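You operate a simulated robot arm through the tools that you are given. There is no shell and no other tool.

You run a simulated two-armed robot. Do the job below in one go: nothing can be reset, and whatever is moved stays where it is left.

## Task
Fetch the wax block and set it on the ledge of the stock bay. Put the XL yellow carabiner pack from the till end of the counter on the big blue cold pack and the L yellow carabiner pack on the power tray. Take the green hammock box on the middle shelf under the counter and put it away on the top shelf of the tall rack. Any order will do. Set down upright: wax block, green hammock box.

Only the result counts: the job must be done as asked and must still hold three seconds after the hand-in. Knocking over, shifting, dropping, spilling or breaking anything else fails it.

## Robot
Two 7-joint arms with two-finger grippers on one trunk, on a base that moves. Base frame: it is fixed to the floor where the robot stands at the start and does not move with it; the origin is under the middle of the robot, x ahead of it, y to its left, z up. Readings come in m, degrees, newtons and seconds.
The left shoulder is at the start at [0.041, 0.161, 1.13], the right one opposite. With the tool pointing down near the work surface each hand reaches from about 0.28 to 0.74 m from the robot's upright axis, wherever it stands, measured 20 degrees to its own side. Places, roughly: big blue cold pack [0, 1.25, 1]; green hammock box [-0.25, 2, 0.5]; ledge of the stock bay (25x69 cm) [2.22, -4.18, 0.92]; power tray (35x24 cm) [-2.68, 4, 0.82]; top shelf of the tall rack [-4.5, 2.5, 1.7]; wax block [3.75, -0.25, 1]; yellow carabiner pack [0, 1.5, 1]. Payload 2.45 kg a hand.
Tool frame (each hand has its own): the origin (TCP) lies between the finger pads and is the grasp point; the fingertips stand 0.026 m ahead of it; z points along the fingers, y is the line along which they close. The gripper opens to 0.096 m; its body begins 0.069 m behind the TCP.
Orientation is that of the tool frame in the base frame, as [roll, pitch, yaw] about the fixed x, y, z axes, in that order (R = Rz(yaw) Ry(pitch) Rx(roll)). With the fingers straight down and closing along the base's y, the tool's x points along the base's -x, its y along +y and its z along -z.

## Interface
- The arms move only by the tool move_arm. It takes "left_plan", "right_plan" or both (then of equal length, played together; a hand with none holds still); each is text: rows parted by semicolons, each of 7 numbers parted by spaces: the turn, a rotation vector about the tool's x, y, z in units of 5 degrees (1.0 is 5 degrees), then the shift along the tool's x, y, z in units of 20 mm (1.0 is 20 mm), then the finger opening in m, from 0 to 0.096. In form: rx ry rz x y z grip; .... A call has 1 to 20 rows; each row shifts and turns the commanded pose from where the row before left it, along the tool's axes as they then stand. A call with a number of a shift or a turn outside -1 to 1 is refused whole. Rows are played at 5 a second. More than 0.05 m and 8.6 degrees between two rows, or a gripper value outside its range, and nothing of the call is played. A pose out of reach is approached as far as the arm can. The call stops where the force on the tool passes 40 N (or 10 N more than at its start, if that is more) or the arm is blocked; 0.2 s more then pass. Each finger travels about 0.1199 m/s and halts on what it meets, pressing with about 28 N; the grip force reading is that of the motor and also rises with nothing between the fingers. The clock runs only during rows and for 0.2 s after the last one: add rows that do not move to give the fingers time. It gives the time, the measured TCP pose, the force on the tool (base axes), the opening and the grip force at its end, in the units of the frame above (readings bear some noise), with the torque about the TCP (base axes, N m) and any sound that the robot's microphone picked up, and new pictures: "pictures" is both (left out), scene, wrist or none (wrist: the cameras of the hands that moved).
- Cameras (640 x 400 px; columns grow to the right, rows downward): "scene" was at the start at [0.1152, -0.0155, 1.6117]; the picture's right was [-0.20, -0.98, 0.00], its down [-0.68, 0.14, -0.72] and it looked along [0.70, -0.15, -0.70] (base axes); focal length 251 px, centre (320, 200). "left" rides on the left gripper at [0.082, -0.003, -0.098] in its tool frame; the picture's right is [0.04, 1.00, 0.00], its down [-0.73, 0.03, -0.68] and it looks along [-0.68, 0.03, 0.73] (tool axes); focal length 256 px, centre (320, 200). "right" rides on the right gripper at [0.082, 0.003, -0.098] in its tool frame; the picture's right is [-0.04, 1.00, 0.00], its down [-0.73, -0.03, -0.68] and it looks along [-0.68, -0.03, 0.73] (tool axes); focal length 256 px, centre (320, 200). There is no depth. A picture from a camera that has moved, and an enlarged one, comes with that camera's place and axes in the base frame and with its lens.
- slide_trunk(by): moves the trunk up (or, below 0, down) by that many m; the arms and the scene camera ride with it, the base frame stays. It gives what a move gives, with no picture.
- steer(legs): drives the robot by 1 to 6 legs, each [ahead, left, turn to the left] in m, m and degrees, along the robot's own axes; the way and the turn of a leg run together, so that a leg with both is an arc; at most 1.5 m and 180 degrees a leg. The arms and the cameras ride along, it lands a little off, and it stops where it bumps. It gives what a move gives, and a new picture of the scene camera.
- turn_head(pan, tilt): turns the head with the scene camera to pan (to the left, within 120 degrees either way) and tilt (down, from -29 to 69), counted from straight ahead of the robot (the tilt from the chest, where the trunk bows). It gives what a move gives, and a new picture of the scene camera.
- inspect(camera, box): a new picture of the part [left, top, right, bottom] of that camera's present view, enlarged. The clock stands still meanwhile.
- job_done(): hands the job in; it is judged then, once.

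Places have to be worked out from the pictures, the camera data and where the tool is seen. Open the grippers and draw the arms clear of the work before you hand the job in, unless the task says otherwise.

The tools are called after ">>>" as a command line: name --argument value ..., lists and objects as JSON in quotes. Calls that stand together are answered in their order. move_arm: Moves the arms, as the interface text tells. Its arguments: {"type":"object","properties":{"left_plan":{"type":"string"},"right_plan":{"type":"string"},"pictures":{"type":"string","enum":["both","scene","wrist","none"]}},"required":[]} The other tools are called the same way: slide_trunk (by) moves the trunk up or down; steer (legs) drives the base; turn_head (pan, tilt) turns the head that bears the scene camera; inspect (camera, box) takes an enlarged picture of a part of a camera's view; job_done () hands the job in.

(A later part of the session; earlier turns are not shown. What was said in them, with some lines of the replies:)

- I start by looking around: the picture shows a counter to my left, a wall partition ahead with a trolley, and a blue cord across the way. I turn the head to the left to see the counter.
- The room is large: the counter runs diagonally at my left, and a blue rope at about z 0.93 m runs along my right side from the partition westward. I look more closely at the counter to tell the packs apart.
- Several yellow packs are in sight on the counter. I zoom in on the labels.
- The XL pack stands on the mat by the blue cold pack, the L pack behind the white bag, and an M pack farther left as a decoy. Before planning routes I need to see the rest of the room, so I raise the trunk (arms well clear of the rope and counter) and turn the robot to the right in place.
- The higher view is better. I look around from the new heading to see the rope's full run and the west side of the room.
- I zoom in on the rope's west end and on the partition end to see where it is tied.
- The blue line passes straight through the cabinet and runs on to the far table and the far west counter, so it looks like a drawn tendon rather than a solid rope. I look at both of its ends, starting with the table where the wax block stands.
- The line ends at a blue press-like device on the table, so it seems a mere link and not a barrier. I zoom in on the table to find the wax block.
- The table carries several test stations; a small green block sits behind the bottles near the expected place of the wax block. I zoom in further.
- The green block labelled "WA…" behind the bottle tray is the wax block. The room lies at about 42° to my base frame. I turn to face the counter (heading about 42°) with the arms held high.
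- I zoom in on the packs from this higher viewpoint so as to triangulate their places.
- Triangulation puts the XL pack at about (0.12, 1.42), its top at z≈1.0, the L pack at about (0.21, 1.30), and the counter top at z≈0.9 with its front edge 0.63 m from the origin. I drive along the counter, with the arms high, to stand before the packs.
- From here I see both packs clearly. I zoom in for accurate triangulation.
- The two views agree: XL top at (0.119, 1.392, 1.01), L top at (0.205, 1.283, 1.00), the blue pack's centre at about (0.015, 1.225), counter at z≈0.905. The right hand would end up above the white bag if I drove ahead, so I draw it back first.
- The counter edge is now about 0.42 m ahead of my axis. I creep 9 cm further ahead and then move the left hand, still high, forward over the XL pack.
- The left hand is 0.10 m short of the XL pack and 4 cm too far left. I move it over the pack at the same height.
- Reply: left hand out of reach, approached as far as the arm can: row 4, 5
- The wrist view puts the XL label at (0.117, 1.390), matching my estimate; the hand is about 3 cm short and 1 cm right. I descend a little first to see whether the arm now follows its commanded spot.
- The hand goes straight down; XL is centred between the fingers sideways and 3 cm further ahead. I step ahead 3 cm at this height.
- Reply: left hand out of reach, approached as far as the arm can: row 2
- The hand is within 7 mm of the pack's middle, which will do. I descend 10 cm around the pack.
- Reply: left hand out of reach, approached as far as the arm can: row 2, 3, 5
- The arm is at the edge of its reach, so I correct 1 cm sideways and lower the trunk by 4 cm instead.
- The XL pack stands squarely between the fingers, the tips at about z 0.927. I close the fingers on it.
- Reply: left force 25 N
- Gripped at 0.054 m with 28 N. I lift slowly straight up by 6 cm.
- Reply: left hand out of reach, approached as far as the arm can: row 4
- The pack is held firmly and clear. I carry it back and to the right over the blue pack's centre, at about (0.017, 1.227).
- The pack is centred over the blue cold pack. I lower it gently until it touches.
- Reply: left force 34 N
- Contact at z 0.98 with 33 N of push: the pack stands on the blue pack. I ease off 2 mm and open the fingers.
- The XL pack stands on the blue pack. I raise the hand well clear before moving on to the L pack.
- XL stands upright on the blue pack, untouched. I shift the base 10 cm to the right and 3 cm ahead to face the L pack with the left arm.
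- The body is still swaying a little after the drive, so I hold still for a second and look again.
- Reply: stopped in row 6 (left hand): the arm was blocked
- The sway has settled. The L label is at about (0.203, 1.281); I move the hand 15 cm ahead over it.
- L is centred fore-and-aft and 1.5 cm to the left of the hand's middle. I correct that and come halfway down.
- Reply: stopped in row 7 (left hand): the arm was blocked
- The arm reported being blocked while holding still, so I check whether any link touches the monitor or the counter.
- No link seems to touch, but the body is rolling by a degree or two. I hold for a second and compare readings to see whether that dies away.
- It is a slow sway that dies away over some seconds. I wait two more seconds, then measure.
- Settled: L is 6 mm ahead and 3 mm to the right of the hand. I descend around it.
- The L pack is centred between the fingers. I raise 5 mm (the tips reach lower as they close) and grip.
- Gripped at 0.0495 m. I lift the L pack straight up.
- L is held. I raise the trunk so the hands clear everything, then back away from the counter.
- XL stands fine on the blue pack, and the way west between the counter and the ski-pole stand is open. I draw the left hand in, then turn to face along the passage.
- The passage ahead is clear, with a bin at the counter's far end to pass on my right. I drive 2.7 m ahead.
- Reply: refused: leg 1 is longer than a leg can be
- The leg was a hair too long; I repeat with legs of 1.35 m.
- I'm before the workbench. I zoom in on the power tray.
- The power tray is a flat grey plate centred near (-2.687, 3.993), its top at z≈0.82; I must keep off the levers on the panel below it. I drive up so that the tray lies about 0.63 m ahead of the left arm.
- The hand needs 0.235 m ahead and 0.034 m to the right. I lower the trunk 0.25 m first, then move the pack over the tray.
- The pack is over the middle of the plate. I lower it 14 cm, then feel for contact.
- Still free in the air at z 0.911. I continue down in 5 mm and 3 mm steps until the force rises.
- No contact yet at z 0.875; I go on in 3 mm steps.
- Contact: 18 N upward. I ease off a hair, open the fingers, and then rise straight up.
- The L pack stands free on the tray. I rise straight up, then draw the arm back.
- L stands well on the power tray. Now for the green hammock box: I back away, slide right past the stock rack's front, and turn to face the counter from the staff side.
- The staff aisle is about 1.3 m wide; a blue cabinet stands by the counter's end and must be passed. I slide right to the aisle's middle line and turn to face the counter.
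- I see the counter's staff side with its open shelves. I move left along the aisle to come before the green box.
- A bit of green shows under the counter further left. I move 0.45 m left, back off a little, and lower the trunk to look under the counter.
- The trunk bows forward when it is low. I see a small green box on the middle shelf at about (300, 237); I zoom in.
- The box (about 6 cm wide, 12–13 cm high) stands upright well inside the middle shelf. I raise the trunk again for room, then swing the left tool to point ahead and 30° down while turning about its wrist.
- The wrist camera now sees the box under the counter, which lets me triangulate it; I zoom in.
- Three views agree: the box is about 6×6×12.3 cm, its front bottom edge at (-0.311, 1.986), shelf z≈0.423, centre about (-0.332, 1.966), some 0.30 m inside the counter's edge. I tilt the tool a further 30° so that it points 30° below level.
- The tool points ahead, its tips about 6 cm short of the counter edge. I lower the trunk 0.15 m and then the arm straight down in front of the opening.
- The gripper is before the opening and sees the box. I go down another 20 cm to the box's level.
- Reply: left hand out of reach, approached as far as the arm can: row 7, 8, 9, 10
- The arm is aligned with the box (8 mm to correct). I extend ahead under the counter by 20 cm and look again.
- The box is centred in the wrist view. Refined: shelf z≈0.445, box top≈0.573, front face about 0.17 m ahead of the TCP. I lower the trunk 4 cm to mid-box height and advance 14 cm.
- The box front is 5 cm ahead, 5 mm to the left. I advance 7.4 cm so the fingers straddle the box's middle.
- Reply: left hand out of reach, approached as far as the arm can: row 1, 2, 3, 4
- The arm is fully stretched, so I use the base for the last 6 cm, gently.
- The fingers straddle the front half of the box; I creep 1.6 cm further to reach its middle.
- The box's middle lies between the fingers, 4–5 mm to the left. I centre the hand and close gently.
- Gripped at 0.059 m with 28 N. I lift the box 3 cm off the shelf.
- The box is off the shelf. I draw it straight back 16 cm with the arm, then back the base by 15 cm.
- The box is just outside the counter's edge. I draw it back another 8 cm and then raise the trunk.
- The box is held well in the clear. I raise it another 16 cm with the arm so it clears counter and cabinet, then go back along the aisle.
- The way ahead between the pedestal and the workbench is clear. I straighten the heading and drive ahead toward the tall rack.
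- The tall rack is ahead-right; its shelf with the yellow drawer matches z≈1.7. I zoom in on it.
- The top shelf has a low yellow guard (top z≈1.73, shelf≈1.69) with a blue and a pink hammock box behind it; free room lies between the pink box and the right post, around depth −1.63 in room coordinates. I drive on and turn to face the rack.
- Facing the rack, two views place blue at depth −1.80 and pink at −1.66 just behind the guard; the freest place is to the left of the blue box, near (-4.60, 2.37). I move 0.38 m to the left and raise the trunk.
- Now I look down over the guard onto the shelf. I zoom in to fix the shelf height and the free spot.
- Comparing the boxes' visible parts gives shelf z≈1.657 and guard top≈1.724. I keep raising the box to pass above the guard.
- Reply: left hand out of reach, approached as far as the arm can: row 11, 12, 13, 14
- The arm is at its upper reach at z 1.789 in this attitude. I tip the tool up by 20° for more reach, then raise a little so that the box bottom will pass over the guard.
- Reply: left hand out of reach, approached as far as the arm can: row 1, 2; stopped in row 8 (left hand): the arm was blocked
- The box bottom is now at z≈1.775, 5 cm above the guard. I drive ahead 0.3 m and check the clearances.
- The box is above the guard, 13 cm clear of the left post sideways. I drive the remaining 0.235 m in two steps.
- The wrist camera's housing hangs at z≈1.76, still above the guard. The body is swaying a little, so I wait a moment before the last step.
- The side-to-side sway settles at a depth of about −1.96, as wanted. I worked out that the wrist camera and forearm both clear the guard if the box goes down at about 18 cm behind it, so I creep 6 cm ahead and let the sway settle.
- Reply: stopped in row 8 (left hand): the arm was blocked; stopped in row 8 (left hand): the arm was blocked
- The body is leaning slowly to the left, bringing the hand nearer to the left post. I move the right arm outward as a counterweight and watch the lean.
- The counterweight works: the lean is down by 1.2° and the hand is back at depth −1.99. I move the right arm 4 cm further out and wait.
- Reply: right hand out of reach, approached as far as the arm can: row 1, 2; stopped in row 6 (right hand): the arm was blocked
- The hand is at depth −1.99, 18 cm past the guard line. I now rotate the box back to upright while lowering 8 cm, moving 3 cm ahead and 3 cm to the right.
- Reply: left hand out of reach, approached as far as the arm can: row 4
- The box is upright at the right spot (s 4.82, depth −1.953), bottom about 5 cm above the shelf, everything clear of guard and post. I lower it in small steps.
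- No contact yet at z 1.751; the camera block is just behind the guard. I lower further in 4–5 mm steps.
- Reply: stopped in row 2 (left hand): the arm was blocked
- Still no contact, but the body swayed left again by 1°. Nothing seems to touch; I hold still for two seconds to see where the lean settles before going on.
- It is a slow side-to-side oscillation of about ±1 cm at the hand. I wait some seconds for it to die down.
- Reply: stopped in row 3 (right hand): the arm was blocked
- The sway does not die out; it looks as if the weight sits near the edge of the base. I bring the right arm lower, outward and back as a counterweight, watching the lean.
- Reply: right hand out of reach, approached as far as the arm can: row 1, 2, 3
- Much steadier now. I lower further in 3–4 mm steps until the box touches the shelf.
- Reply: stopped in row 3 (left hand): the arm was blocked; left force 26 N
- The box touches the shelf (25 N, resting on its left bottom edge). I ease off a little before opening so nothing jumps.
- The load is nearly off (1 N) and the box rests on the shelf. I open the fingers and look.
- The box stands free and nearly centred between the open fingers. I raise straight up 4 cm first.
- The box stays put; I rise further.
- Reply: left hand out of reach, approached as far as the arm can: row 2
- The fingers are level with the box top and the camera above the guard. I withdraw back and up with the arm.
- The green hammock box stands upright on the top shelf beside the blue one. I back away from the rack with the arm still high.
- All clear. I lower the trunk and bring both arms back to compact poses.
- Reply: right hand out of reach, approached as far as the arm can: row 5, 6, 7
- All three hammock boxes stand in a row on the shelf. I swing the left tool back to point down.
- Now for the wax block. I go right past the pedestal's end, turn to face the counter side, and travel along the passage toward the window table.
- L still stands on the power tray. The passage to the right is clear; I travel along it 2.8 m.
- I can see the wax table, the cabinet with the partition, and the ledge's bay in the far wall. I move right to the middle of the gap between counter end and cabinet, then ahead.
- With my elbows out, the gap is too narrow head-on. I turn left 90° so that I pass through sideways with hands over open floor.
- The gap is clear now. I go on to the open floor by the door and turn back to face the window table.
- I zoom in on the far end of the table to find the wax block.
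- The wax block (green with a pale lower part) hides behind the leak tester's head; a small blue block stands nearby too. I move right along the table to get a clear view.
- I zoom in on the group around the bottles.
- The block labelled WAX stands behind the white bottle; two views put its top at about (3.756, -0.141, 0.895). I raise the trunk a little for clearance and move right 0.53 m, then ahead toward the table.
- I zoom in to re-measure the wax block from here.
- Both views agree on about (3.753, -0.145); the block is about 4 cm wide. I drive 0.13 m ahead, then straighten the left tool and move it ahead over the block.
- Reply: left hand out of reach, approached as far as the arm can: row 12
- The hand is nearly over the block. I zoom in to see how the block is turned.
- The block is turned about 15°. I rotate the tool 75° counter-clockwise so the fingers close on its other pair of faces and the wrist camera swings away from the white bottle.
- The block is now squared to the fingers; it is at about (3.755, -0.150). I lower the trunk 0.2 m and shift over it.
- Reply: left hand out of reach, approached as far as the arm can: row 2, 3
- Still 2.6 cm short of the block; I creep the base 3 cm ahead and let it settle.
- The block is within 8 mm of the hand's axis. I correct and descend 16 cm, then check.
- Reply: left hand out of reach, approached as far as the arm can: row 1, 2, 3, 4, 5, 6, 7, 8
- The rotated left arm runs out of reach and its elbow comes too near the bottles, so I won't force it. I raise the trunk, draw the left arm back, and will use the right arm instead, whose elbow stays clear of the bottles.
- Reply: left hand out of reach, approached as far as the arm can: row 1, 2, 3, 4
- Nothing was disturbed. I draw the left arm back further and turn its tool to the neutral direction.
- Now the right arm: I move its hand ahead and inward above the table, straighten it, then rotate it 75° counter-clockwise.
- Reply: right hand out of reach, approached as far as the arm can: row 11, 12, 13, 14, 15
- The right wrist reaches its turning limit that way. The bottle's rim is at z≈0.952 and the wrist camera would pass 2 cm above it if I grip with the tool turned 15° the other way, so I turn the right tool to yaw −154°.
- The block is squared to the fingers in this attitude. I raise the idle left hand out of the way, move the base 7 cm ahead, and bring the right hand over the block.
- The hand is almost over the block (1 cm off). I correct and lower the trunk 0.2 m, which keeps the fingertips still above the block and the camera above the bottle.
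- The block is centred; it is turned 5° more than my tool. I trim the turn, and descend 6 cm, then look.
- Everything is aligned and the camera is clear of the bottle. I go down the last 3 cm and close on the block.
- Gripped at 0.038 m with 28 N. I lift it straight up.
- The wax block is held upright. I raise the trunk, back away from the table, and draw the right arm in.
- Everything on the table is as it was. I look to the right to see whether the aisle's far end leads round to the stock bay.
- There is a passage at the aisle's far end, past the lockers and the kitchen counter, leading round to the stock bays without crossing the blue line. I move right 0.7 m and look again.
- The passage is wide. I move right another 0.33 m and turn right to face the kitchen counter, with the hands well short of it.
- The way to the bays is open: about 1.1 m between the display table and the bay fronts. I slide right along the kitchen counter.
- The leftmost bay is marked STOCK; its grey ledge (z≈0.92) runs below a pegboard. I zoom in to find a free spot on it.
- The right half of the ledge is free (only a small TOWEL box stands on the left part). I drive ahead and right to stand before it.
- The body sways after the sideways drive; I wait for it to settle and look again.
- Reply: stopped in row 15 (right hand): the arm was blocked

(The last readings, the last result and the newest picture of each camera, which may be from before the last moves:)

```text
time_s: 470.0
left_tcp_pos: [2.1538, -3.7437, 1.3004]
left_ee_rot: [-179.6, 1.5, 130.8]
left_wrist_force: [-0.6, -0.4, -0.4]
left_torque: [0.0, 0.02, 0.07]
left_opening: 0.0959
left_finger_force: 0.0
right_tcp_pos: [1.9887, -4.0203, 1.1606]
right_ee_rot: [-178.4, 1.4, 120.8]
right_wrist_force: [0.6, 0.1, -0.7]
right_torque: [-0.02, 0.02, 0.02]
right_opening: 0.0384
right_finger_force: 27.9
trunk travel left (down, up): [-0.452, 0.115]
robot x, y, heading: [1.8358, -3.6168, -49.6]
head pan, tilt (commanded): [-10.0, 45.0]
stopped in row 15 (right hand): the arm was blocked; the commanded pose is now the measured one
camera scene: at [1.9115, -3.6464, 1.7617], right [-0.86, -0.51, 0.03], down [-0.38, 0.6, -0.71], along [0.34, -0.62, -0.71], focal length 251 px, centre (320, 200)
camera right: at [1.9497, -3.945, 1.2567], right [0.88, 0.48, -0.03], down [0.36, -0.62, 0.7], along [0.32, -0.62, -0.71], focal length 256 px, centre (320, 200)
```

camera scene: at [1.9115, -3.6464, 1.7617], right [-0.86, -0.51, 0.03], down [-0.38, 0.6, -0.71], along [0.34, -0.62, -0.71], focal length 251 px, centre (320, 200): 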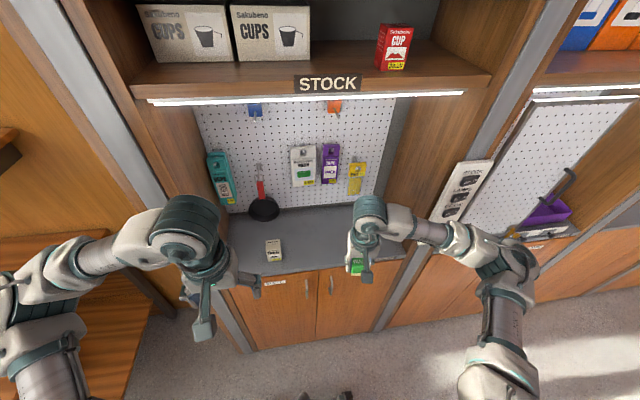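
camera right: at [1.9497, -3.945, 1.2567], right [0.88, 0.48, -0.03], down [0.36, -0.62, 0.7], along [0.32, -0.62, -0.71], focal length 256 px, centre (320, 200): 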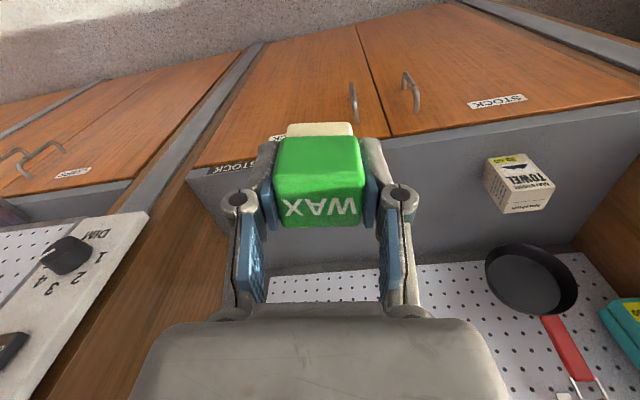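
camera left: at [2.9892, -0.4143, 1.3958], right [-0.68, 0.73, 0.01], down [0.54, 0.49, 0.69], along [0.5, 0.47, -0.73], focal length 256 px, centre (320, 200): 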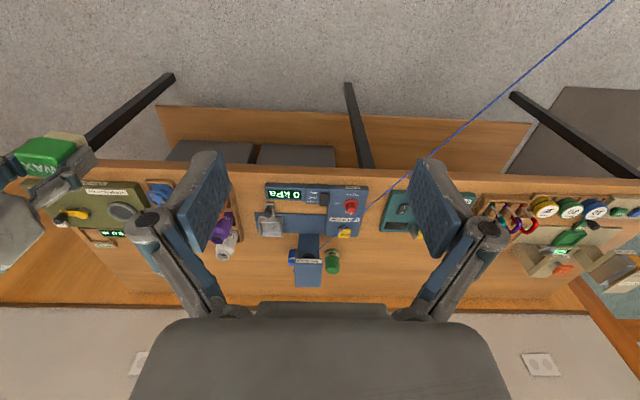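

The sway is large with the trunk this high, so I lower it 0.1 m and wait again.

>>> slide_trunk --by -0.1

>>> move_arm --right_plan "0 0 0 0 0 0 0.02;0 0 0 0 0 0 0.02;0 0 0 0 0 0 0.02;0 0 0 0 0 0 0.02;0 0 0 0 0 0 0.02;0 0 0 0 0 0 0.02;0 0 0 0 0 0 0.02;0 0 0 0 0 0 0.02;0 0 0 0 0 0 0.02;0 0 0 0 0 0 0.02" --pictures "none"

>>> move_arm --right_plan "0 0 0 0 0 0 0.02;0 0 0 0 0 0 0.02;0 0 0 0 0 0 0.02;0 0 0 0 0 0 0.02;0 0 0 0 0 0 0.02" --pictures "both"

```text
time_s: 471.4
left_tcp_pos: [2.1096, -3.7802, 1.2072]
left_ee_rot: [178.1, 1.6, 130.4]
left_wrist_force: [-1.2, 0.2, -0.4]
left_torque: [-0.02, -0.08, -0.03]
left_opening: 0.0962
left_finger_force: 0.1
right_tcp_pos: [1.9484, -4.0539, 1.0535]
right_ee_rot: [179.4, 1.1, 120.3]
right_wrist_force: [-0.8, -1.0, -1.1]
right_torque: [0.11, -0.05, 0.0]
right_opening: 0.0383
right_finger_force: 28.0
trunk travel left (down, up): [-0.352, 0.215]
robot x, y, heading: [1.8262, -3.626, -49.5]
head pan, tilt (commanded): [-10.0, 45.0]
```

```text
time_s: 473.8
left_tcp_pos: [2.122, -3.7666, 1.2063]
left_ee_rot: [178.4, 1.7, 130.7]
left_wrist_force: [-0.5, -0.4, -0.5]
left_torque: [0.02, -0.07, -0.02]
left_opening: 0.0959
left_finger_force: 0.0
right_tcp_pos: [1.9587, -4.0403, 1.0574]
right_ee_rot: [179.6, 1.5, 120.8]
right_wrist_force: [-1.1, -0.6, -0.4]
right_torque: [0.04, -0.07, 0.0]
right_opening: 0.0381
right_finger_force: 27.9
trunk travel left (down, up): [-0.352, 0.215]
robot x, y, heading: [1.8393, -3.6152, -49.7]
head pan, tilt (commanded): [-10.0, 45.0]
stopped in row 10 (right hand): the arm was blocked; the commanded pose is now the measured one
```

```text
time_s: 475.0
left_tcp_pos: [2.1164, -3.772, 1.2063]
left_ee_rot: [178.1, 1.6, 130.6]
left_wrist_force: [-0.6, 0.0, -0.2]
left_torque: [-0.03, -0.07, 0.0]
left_opening: 0.0958
left_finger_force: 0.1
right_tcp_pos: [1.9557, -4.0425, 1.0552]
right_ee_rot: [179.3, 1.5, 120.9]
right_wrist_force: [-0.4, -0.1, -0.4]
right_torque: [-0.01, -0.09, 0.0]
right_opening: 0.0385
right_finger_force: 27.9
trunk travel left (down, up): [-0.352, 0.215]
robot x, y, heading: [1.8357, -3.6143, -49.5]
head pan, tilt (commanded): [-10.0, 45.0]
camera scene: at [1.8466, -3.7273, 1.661], right [-0.86, -0.5, -0.03], down [-0.34, 0.63, -0.7], along [0.37, -0.59, -0.71], focal length 251 px, centre (320, 200)
camera right: at [1.9137, -3.9706, 1.1517], right [0.88, 0.48, 0.01], down [0.33, -0.64, 0.7], along [0.34, -0.61, -0.72], focal length 256 px, centre (320, 200)
```

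scene: 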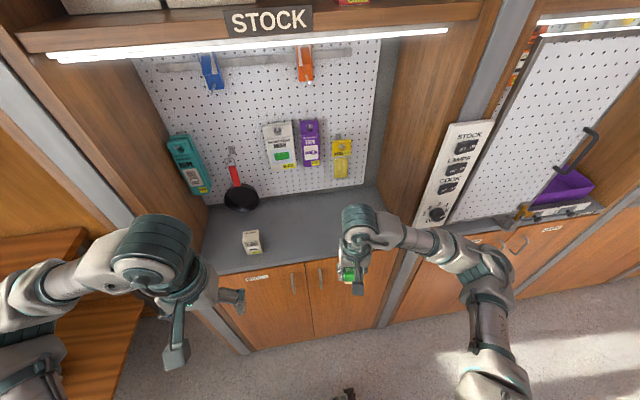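
right: 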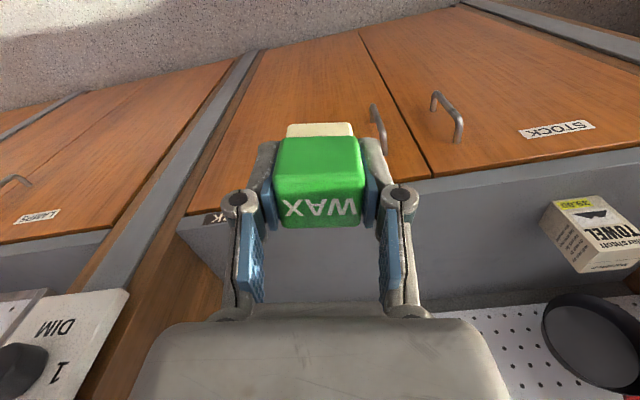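

The body has settled leaning slightly right; the wax is held upright within 2°. The free spot is 0.23 m straight ahead of the hand. I extend halfway and check.

>>> move_arm --right_plan "0 0 0 -0.95 0.19 0 0.02;0 0 0 -0.95 0.19 0 0.02;0 0 0 -0.95 0.19 0 0.02;0 0 0 -0.95 0.19 0 0.02;0 0 0 -0.95 0.19 0 0.02;0 0 0 -0.95 0.19 0 0.02;0 0 0 0 0 0 0.02;0 0 0 0 0 0 0.02" --pictures "both"

```text
time_s: 476.8
left_tcp_pos: [2.1157, -3.7724, 1.2071]
left_ee_rot: [178.1, 1.6, 130.6]
left_wrist_force: [-1.5, 0.4, 0.7]
left_torque: [-0.01, -0.08, 0.01]
left_opening: 0.096
left_finger_force: 0.0
right_tcp_pos: [2.0339, -4.13, 1.0584]
right_ee_rot: [179.3, 1.3, 120.7]
right_wrist_force: [-0.3, -0.4, -0.6]
right_torque: [0.07, -0.04, -0.01]
right_opening: 0.0385
right_finger_force: 28.2
trunk travel left (down, up): [-0.352, 0.215]
robot x, y, heading: [1.8354, -3.6182, -49.6]
head pan, tilt (commanded): [-10.0, 45.0]
camera scene: at [1.8458, -3.7286, 1.6609], right [-0.86, -0.5, -0.03], down [-0.34, 0.63, -0.7], along [0.37, -0.59, -0.71], focal length 251 px, centre (320, 200)
camera right: at [1.9915, -4.0572, 1.1551], right [0.88, 0.48, 0.01], down [0.33, -0.64, 0.7], along [0.34, -0.61, -0.72], focal length 256 px, centre (320, 200)
```

scene: 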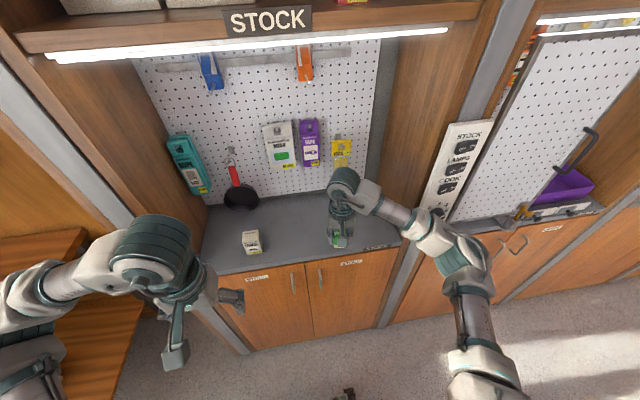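
right: 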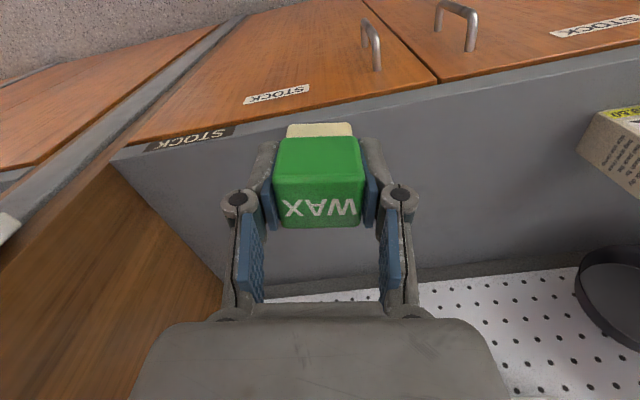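

The hand is inside the bay at the front edge, with the elbow still about 9 cm clear of the control panel on the post. I extend another 9.5 cm.

>>> move_arm --right_plan "0 0 0 -0.95 0.19 0 0.02;0 0 0 -0.95 0.19 0 0.02;0 0 0 -0.95 0.19 0 0.02;0 0 0 -0.95 0.19 0 0.02;0 0 0 -0.95 0.19 0 0.02;0 0 0 0 0 0 0.02;0 0 0 0 0 0 0.02" --pictures "both"

>>> inspect --camera "scene" --box '[300, 140, 520, 300]'

```text
time_s: 478.6
left_tcp_pos: [2.101, -3.7784, 1.2101]
left_ee_rot: [177.8, 1.9, 130.4]
left_wrist_force: [0.0, 0.2, 0.2]
left_torque: [-0.02, -0.05, -0.02]
left_opening: 0.0962
left_finger_force: 0.0
right_tcp_pos: [2.0848, -4.2119, 1.0617]
right_ee_rot: [178.9, 1.6, 120.4]
right_wrist_force: [-0.5, -0.6, -0.2]
right_torque: [0.01, 0.02, 0.02]
right_opening: 0.0385
right_finger_force: 28.4
trunk travel left (down, up): [-0.352, 0.215]
robot x, y, heading: [1.832, -3.6219, -49.5]
head pan, tilt (commanded): [-10.0, 45.0]
stopped in row 7 (right hand): the arm was blocked; the commanded pose is now the measured one
camera scene: at [1.8456, -3.7299, 1.6612], right [-0.86, -0.5, -0.03], down [-0.34, 0.63, -0.7], along [0.37, -0.6, -0.71], focal length 251 px, centre (320, 200)
camera right: at [2.0413, -4.1376, 1.1582], right [0.88, 0.47, 0.02], down [0.33, -0.64, 0.7], along [0.34, -0.61, -0.72], focal length 256 px, centre (320, 200)
```

scene: 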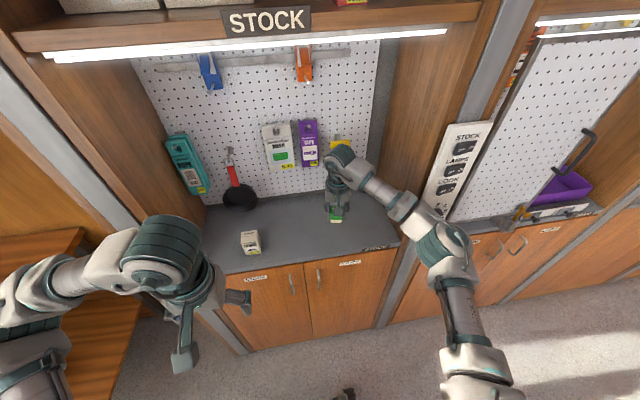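
right: 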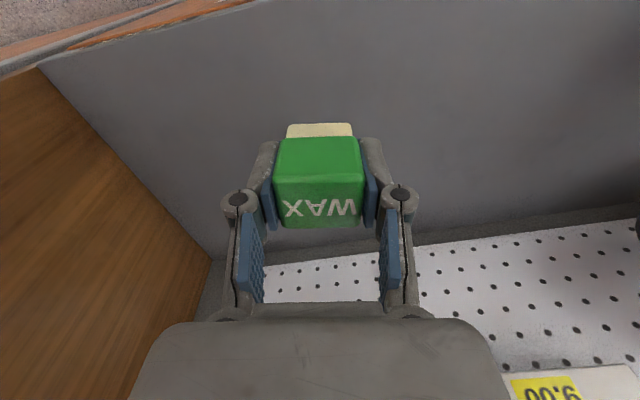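

```text
2.50 times, centred on (410, 220) of scene
camera zoom: at [1.8456, -3.7299, 1.6612], right [-0.86, -0.5, -0.03], down [-0.34, 0.63, -0.7], along [0.37, -0.6, -0.71], focal length 627 px, centre (95, 150)
```

zoom: 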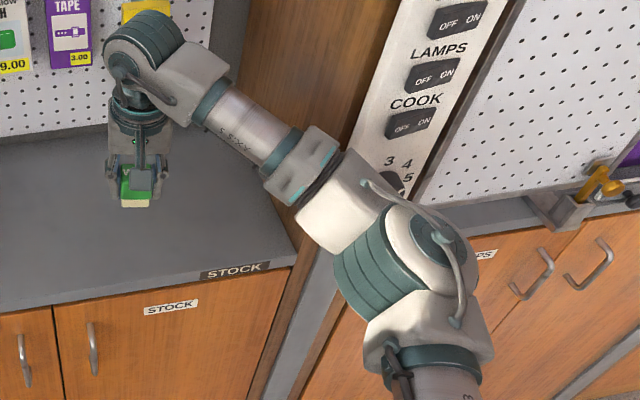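

The wax is over the free part of the ledge, about 9 cm above it; elbow and wrist are clear of the panel and hanging goods. I lower it 8 cm.

>>> move_arm --right_plan "0 0 0 0 0 1 0.02;0 0 0 0 0 1 0.02;0 0 0 0 0 1 0.02;0 0 0 0 0 0.8 0.02;0 0 0 0 0 0 0.02" --pictures "both"

>>> inspect --camera "scene" --box '[300, 140, 520, 300]'

```text
time_s: 480.0
left_tcp_pos: [2.1263, -3.751, 1.2075]
left_ee_rot: [178.9, 2.0, 130.6]
left_wrist_force: [-0.5, -0.1, -0.6]
left_torque: [0.01, 0.01, 0.0]
left_opening: 0.0961
left_finger_force: 0.0
right_tcp_pos: [2.1082, -4.1895, 0.9941]
right_ee_rot: [-179.9, 2.0, 121.0]
right_wrist_force: [-0.3, -0.5, -0.5]
right_torque: [0.0, -0.02, 0.01]
right_opening: 0.0384
right_finger_force: 28.0
trunk travel left (down, up): [-0.352, 0.215]
robot x, y, heading: [1.8357, -3.6168, -49.7]
head pan, tilt (commanded): [-10.0, 45.0]
stopped in row 5 (right hand): the arm was blocked; the commanded pose is now the measured one
camera scene: at [1.9051, -3.6785, 1.6625], right [-0.86, -0.51, 0.01], down [-0.37, 0.6, -0.71], along [0.35, -0.61, -0.71], focal length 251 px, centre (320, 200)
camera right: at [2.0668, -4.1144, 1.0887], right [0.88, 0.48, 0.0], down [0.34, -0.62, 0.7], along [0.34, -0.62, -0.71], focal length 256 px, centre (320, 200)
```

scene: 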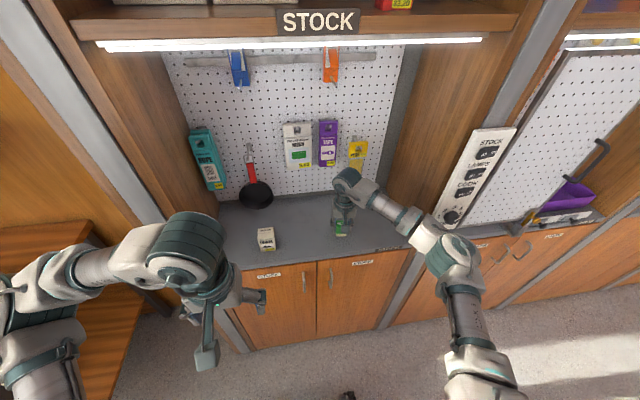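
right: 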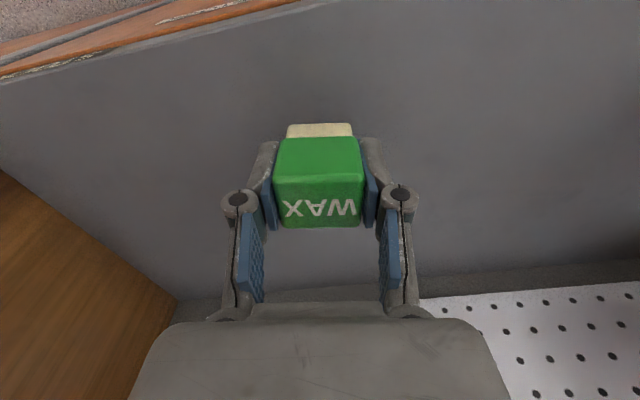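

```text
2.50 times, centred on (410, 220) of scene
camera zoom: at [1.9051, -3.6785, 1.6625], right [-0.86, -0.51, 0.01], down [-0.37, 0.6, -0.71], along [0.35, -0.61, -0.71], focal length 627 px, centre (95, 150)
```

zoom: 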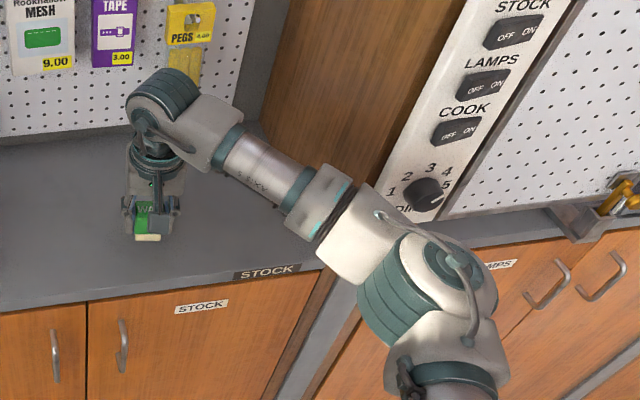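

The wax is now about 3 cm above the ledge. I lower in small steps until it touches.

>>> move_arm --right_plan "0 0 0 0 0 0.5 0.02;0 0 0 0 0 0.4 0.02;0 0 0 0 0 0 0.02" --pictures "none"

>>> move_arm --right_plan "0 0 0 0 0 0.2 0.02;0 0 0 0 0 0.15 0.02;0 0 0 0 0 0 0.02" --pictures "wrist"

```text
time_s: 480.8
left_tcp_pos: [2.1397, -3.7419, 1.2068]
left_ee_rot: [179.7, 2.0, 131.0]
left_wrist_force: [0.4, -1.2, -0.3]
left_torque: [0.05, 0.05, 0.03]
left_opening: 0.0959
left_finger_force: 0.1
right_tcp_pos: [2.1211, -4.1793, 0.9767]
right_ee_rot: [-179.3, 2.0, 121.0]
right_wrist_force: [0.4, 0.7, 0.0]
right_torque: [-0.01, 0.07, 0.02]
right_opening: 0.0387
right_finger_force: 28.3
trunk travel left (down, up): [-0.352, 0.215]
robot x, y, heading: [1.8403, -3.6125, -49.5]
head pan, tilt (commanded): [-10.0, 45.0]
```

```text
time_s: 481.6
left_tcp_pos: [2.1453, -3.7388, 1.2039]
left_ee_rot: [179.9, 1.9, 130.9]
left_wrist_force: [0.2, 1.4, -0.3]
left_torque: [-0.04, 0.04, 0.03]
left_opening: 0.0958
left_finger_force: 0.0
right_tcp_pos: [2.1263, -4.1774, 0.97]
right_ee_rot: [-179.1, 2.0, 121.1]
right_wrist_force: [1.2, 0.0, 0.9]
right_torque: [-0.05, 0.1, -0.01]
right_opening: 0.0383
right_finger_force: 27.4
trunk travel left (down, up): [-0.352, 0.215]
robot x, y, heading: [1.8416, -3.6086, -49.6]
head pan, tilt (commanded): [-10.0, 45.0]
camera right: at [2.0848, -4.1016, 1.0642], right [0.88, 0.48, -0.01], down [0.35, -0.62, 0.7], along [0.33, -0.62, -0.71], focal length 256 px, centre (320, 200)
```

right: 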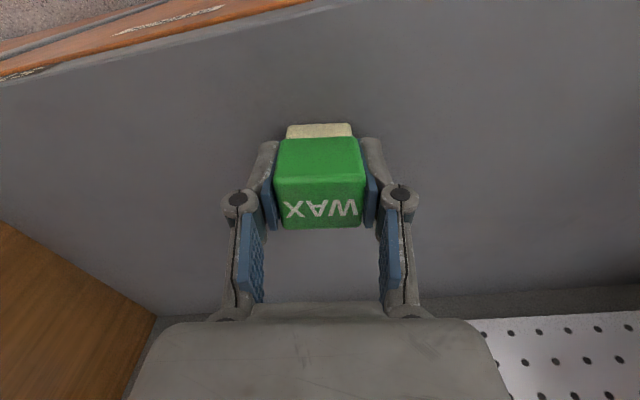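

>>> move_arm --right_plan "0 0 0 0 0 0.15 0.02;0 0 0 0 0 0.15 0.02;0 0 0 0 0 0 0.02" --pictures "none"

```text
time_s: 482.4
left_tcp_pos: [2.1374, -3.7444, 1.2057]
left_ee_rot: [179.5, 2.0, 130.9]
left_wrist_force: [0.9, -0.4, 0.0]
left_torque: [-0.01, 0.06, 0.01]
left_opening: 0.0959
left_finger_force: 0.1
right_tcp_pos: [2.1175, -4.1816, 0.9605]
right_ee_rot: [-179.5, 1.9, 121.2]
right_wrist_force: [0.2, -0.6, 4.8]
right_torque: [-0.09, 0.03, 0.0]
right_opening: 0.0384
right_finger_force: 28.1
trunk travel left (down, up): [-0.352, 0.215]
robot x, y, heading: [1.8411, -3.6147, -49.5]
head pan, tilt (commanded): [-10.0, 45.0]
```

Contact (5 N). I open the fingers to 0.07 m and look.

>>> move_arm --right_plan "0 0 0 0 0 0.05 0.02;0 0 0 0 0 0 0.055;0 0 0 0 0 0 0.075;0 0 0 0 0 0 0.075" --pictures "wrist"

```text
time_s: 483.4
left_tcp_pos: [2.1383, -3.7426, 1.2063]
left_ee_rot: [179.5, 2.0, 130.8]
left_wrist_force: [0.5, 0.1, -0.3]
left_torque: [-0.03, 0.04, 0.0]
left_opening: 0.0964
left_finger_force: 0.1
right_tcp_pos: [2.12, -4.1814, 0.9622]
right_ee_rot: [-179.4, 2.0, 121.1]
right_wrist_force: [0.5, -0.2, 0.1]
right_torque: [0.0, 0.03, 0.01]
right_opening: 0.0751
right_finger_force: 0.1
trunk travel left (down, up): [-0.352, 0.215]
robot x, y, heading: [1.8428, -3.6079, -49.5]
head pan, tilt (commanded): [-10.0, 45.0]
camera right: at [2.0779, -4.1063, 1.0578], right [0.88, 0.48, -0.01], down [0.35, -0.62, 0.7], along [0.33, -0.62, -0.71], focal length 256 px, centre (320, 200)
```

right: 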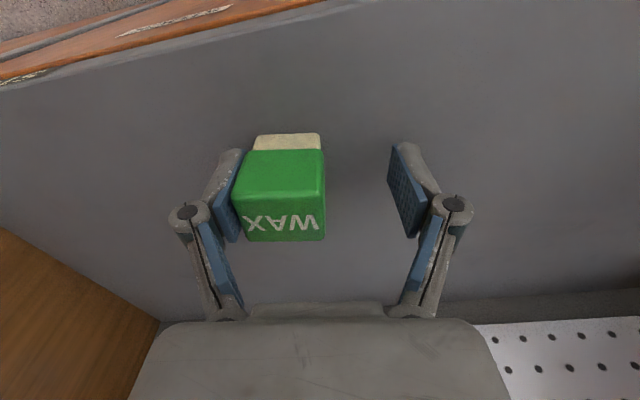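

The block stands upright but near one finger. I open wider, centre the hand sideways, then rise.

>>> move_arm --right_plan "0 0 0 0 0 0 0.096;0 0 0 0 -0.5 0 0.096;0 0 0 0 -0.3 0 0.096;0 0 0 0 0 0 0.096" --pictures "wrist"

```text
time_s: 484.4
left_tcp_pos: [2.1338, -3.7465, 1.2064]
left_ee_rot: [179.4, 2.0, 130.9]
left_wrist_force: [-0.2, -0.3, 0.0]
left_torque: [-0.02, 0.03, -0.01]
left_opening: 0.0961
left_finger_force: 0.0
right_tcp_pos: [2.1018, -4.193, 0.961]
right_ee_rot: [-179.8, 2.1, 121.0]
right_wrist_force: [0.6, 0.7, 0.4]
right_torque: [-0.04, 0.02, 0.01]
right_opening: 0.0961
right_finger_force: 0.1
trunk travel left (down, up): [-0.352, 0.215]
robot x, y, heading: [1.8401, -3.6154, -49.4]
head pan, tilt (commanded): [-10.0, 45.0]
camera right: at [2.0606, -4.1181, 1.0573], right [0.88, 0.48, 0.0], down [0.34, -0.62, 0.7], along [0.34, -0.62, -0.71], focal length 256 px, centre (320, 200)
```

right: 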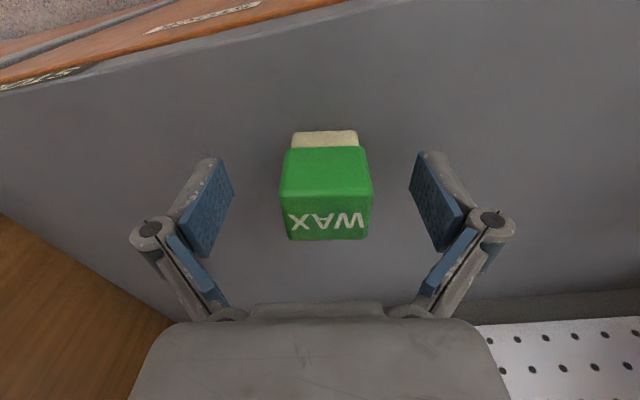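

Centred with free space on both sides. I rise straight up 10 cm.

>>> move_arm --right_plan "0 0 0 0 0 -0.5 0.096;0 0 0 0 0 -1 0.096;0 0 0 0 0 -1 0.096;0 0 0 0 0 -1 0.096;0 0 0 0 0 -1 0.096;0 0 0 0 0 -0.5 0.096" --pictures "both"

```text
time_s: 485.8
left_tcp_pos: [2.116, -3.7608, 1.2085]
left_ee_rot: [178.4, 2.0, 130.7]
left_wrist_force: [0.6, -0.4, 0.4]
left_torque: [-0.03, -0.02, 0.0]
left_opening: 0.0961
left_finger_force: 0.0
right_tcp_pos: [2.0862, -4.2019, 1.0592]
right_ee_rot: [179.6, 1.8, 120.8]
right_wrist_force: [-0.6, 0.4, -0.2]
right_torque: [-0.02, -0.03, -0.02]
right_opening: 0.0961
right_finger_force: 0.1
trunk travel left (down, up): [-0.352, 0.215]
robot x, y, heading: [1.8354, -3.6165, -49.9]
head pan, tilt (commanded): [-10.0, 45.0]
camera scene: at [1.8735, -3.7052, 1.6622], right [-0.86, -0.51, -0.01], down [-0.35, 0.62, -0.7], along [0.36, -0.6, -0.71], focal length 251 px, centre (320, 200)
camera right: at [2.0428, -4.1283, 1.1545], right [0.88, 0.48, 0.01], down [0.33, -0.63, 0.7], along [0.34, -0.61, -0.71], focal length 256 px, centre (320, 200)
```

scene: 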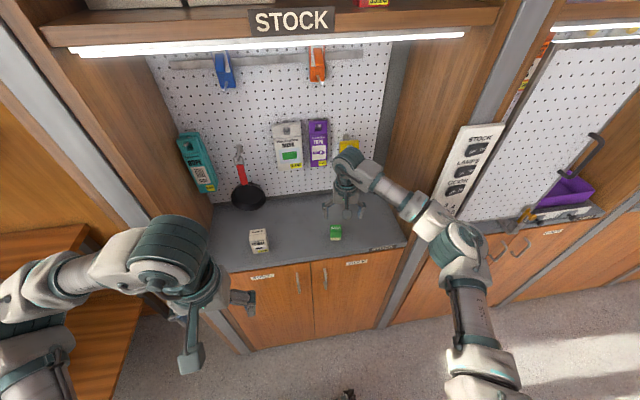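
right: 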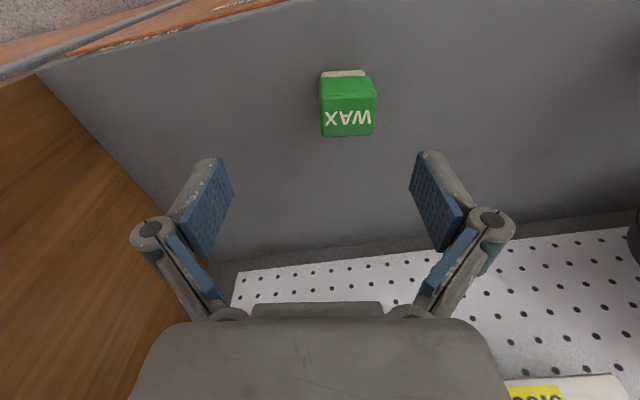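

The wax block stands upright on the ledge. I draw the right arm out of the bay the way it came in.

>>> move_arm --right_plan "0 0 0 0.95 -0.19 0 0.096;0 0 0 0.95 -0.19 0 0.096;0 0 0 0.95 -0.19 0 0.096;0 0 0 0.95 -0.19 0 0.096;0 0 0 0.95 -0.19 0 0.096;0 0 0 0.95 -0.19 0 0.096;0 0 0 0.95 -0.1 0 0.096;0 0 0 0.95 -0.1 0 0.096;0 0 0 0.95 -0.1 0 0.096;0 0 0 0.95 -0.1 0 0.096;0 0 0 0 0 0 0.096" --pictures "scene"

>>> inspect --camera "scene" --box '[200, 180, 420, 300]'

```text
time_s: 488.2
left_tcp_pos: [2.122, -3.757, 1.2092]
left_ee_rot: [178.8, 2.0, 130.7]
left_wrist_force: [0.0, 0.3, -0.1]
left_torque: [0.01, 0.02, 0.02]
left_opening: 0.096
left_finger_force: 0.0
right_tcp_pos: [1.965, -4.0539, 1.0536]
right_ee_rot: [179.7, 1.8, 120.8]
right_wrist_force: [0.0, -0.6, 0.0]
right_torque: [0.03, -0.01, 0.0]
right_opening: 0.096
right_finger_force: 0.0
trunk travel left (down, up): [-0.352, 0.215]
robot x, y, heading: [1.8371, -3.618, -49.5]
head pan, tilt (commanded): [-10.0, 45.0]
camera scene: at [1.8863, -3.6934, 1.6625], right [-0.86, -0.51, 0.0], down [-0.36, 0.61, -0.7], along [0.36, -0.61, -0.71], focal length 251 px, centre (320, 200)
```

scene: 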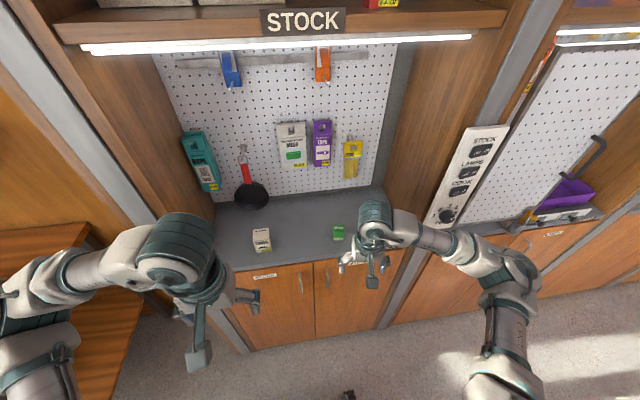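

```text
2.91 times, centred on (310, 240) of scene
camera zoom: at [1.8863, -3.6934, 1.6625], right [-0.86, -0.51, 0.0], down [-0.36, 0.61, -0.7], along [0.36, -0.61, -0.71], focal length 729 px, centre (349, 84)
```

zoom: 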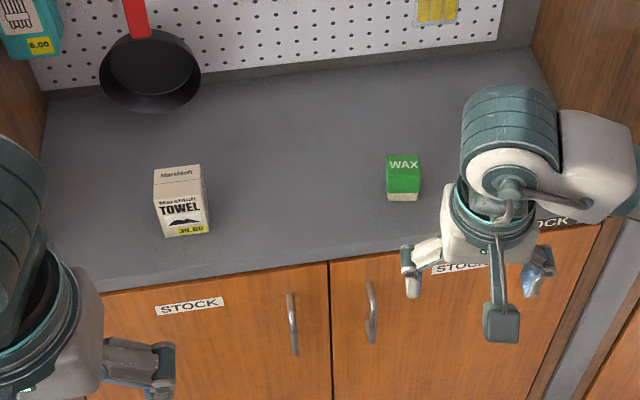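

The wax block and the TOWEL box both stand as they should. I back off 8 cm so that both open hands are well clear, and take a last look.

>>> steer --legs '[[-0.08, 0, 0]]'

>>> move_arm --right_plan "0 0 0 0 0 0 0.096;0 0 0 0 0 0 0.096;0 0 0 0 0 0 0.096;0 0 0 0 0 0 0.096;0 0 0 0 0 0 0.096;0 0 0 0 0 0 0.096" --pictures "scene"

>>> inspect --camera "scene" --box '[200, 160, 440, 310]'

```text
time_s: 489.2
left_tcp_pos: [2.0655, -3.7025, 1.2086]
left_ee_rot: [178.4, 2.0, 130.7]
left_wrist_force: [0.0, 0.3, 0.7]
left_torque: [-0.05, -0.04, 0.0]
left_opening: 0.0961
left_finger_force: 0.0
right_tcp_pos: [1.9088, -3.9964, 1.0512]
right_ee_rot: [179.5, 1.8, 120.8]
right_wrist_force: [-0.5, 0.2, 0.8]
right_torque: [-0.01, -0.04, 0.0]
right_opening: 0.0959
right_finger_force: 0.1
trunk travel left (down, up): [-0.352, 0.215]
robot x, y, heading: [1.7863, -3.5597, -49.7]
head pan, tilt (commanded): [-10.0, 45.0]
camera scene: at [1.8278, -3.6439, 1.662], right [-0.86, -0.51, -0.01], down [-0.36, 0.62, -0.7], along [0.36, -0.6, -0.71], focal length 251 px, centre (320, 200)
```

scene: 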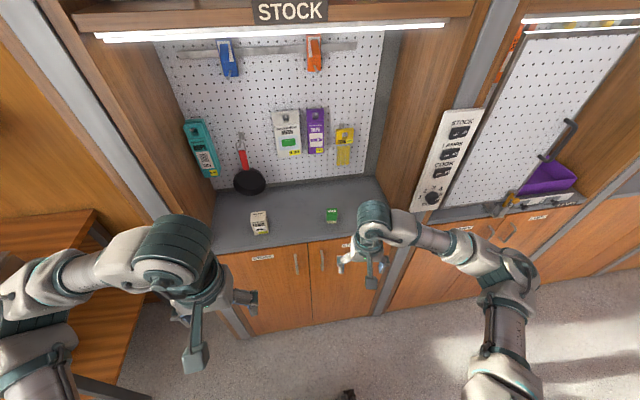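

```text
time_s: 490.6
left_tcp_pos: [2.0688, -3.6903, 1.2101]
left_ee_rot: [178.9, 2.3, 130.7]
left_wrist_force: [-0.4, 0.4, 1.1]
left_torque: [0.02, 0.0, 0.0]
left_opening: 0.0961
left_finger_force: 0.2
right_tcp_pos: [1.914, -3.9868, 1.0559]
right_ee_rot: [179.9, 2.2, 121.0]
right_wrist_force: [0.8, 0.0, -0.8]
right_torque: [0.01, 0.0, 0.01]
right_opening: 0.0961
right_finger_force: 0.0
trunk travel left (down, up): [-0.352, 0.215]
robot x, y, heading: [1.7859, -3.5548, -49.7]
head pan, tilt (commanded): [-10.0, 45.0]
camera scene: at [1.837, -3.6306, 1.6626], right [-0.86, -0.51, 0.0], down [-0.36, 0.61, -0.71], along [0.36, -0.61, -0.71], focal length 251 px, centre (320, 200)
```

scene: 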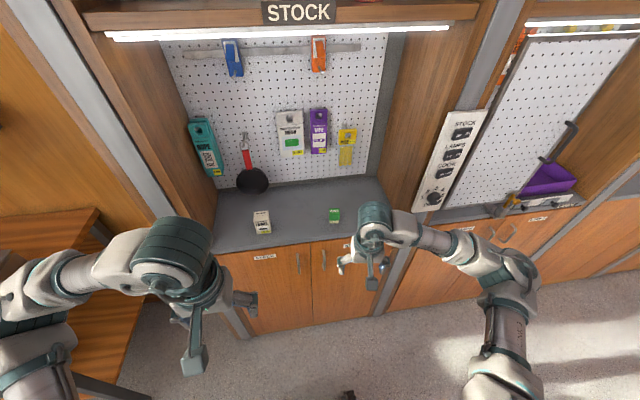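

```text
2.67 times, centred on (320, 235) of scene
camera zoom: at [1.837, -3.6306, 1.6626], right [-0.86, -0.51, 0.0], down [-0.36, 0.61, -0.71], along [0.36, -0.61, -0.71], focal length 669 px, centre (320, 107)
```

zoom: 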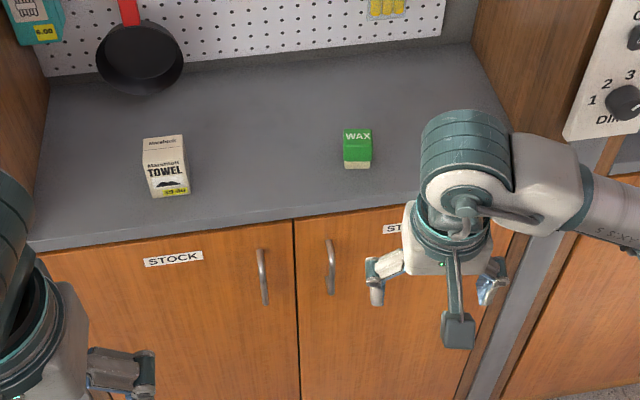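

The wax block stands upright on the stock bay's ledge. I last saw XL on the blue cold pack, L on the power tray and the green hammock box upright on the top shelf, each in place. Both hands are open and clear, so I hand the job in.

>>> job_done

```text
The job is handed in.
```

I handed the job in with all four items placed. The tool only confirmed receipt, so I don't know the verdict.

- **Wax block:** it stands upright on the right half of the stock bay's ledge. I saw it there in the last picture before hand-in.
- **XL yellow carabiner pack:** it stands on the big blue cold pack. I last had a clear view of it from the staff side of the counter, while fetching the green box. When I later drove back past the counter front I kept the arms clear of it.
- **L yellow carabiner pack:** it stands on the power tray. I saw it there again on my way to the wax block.
- **Green hammock box:** it stands upright on the top shelf of the tall rack, behind the yellow shelf guard and left of the blue and pink hammock boxes.

I did not go back at the end to check the first three again. I saw nothing else knocked over or moved. Both grippers are open and the arms are clear of the bay.
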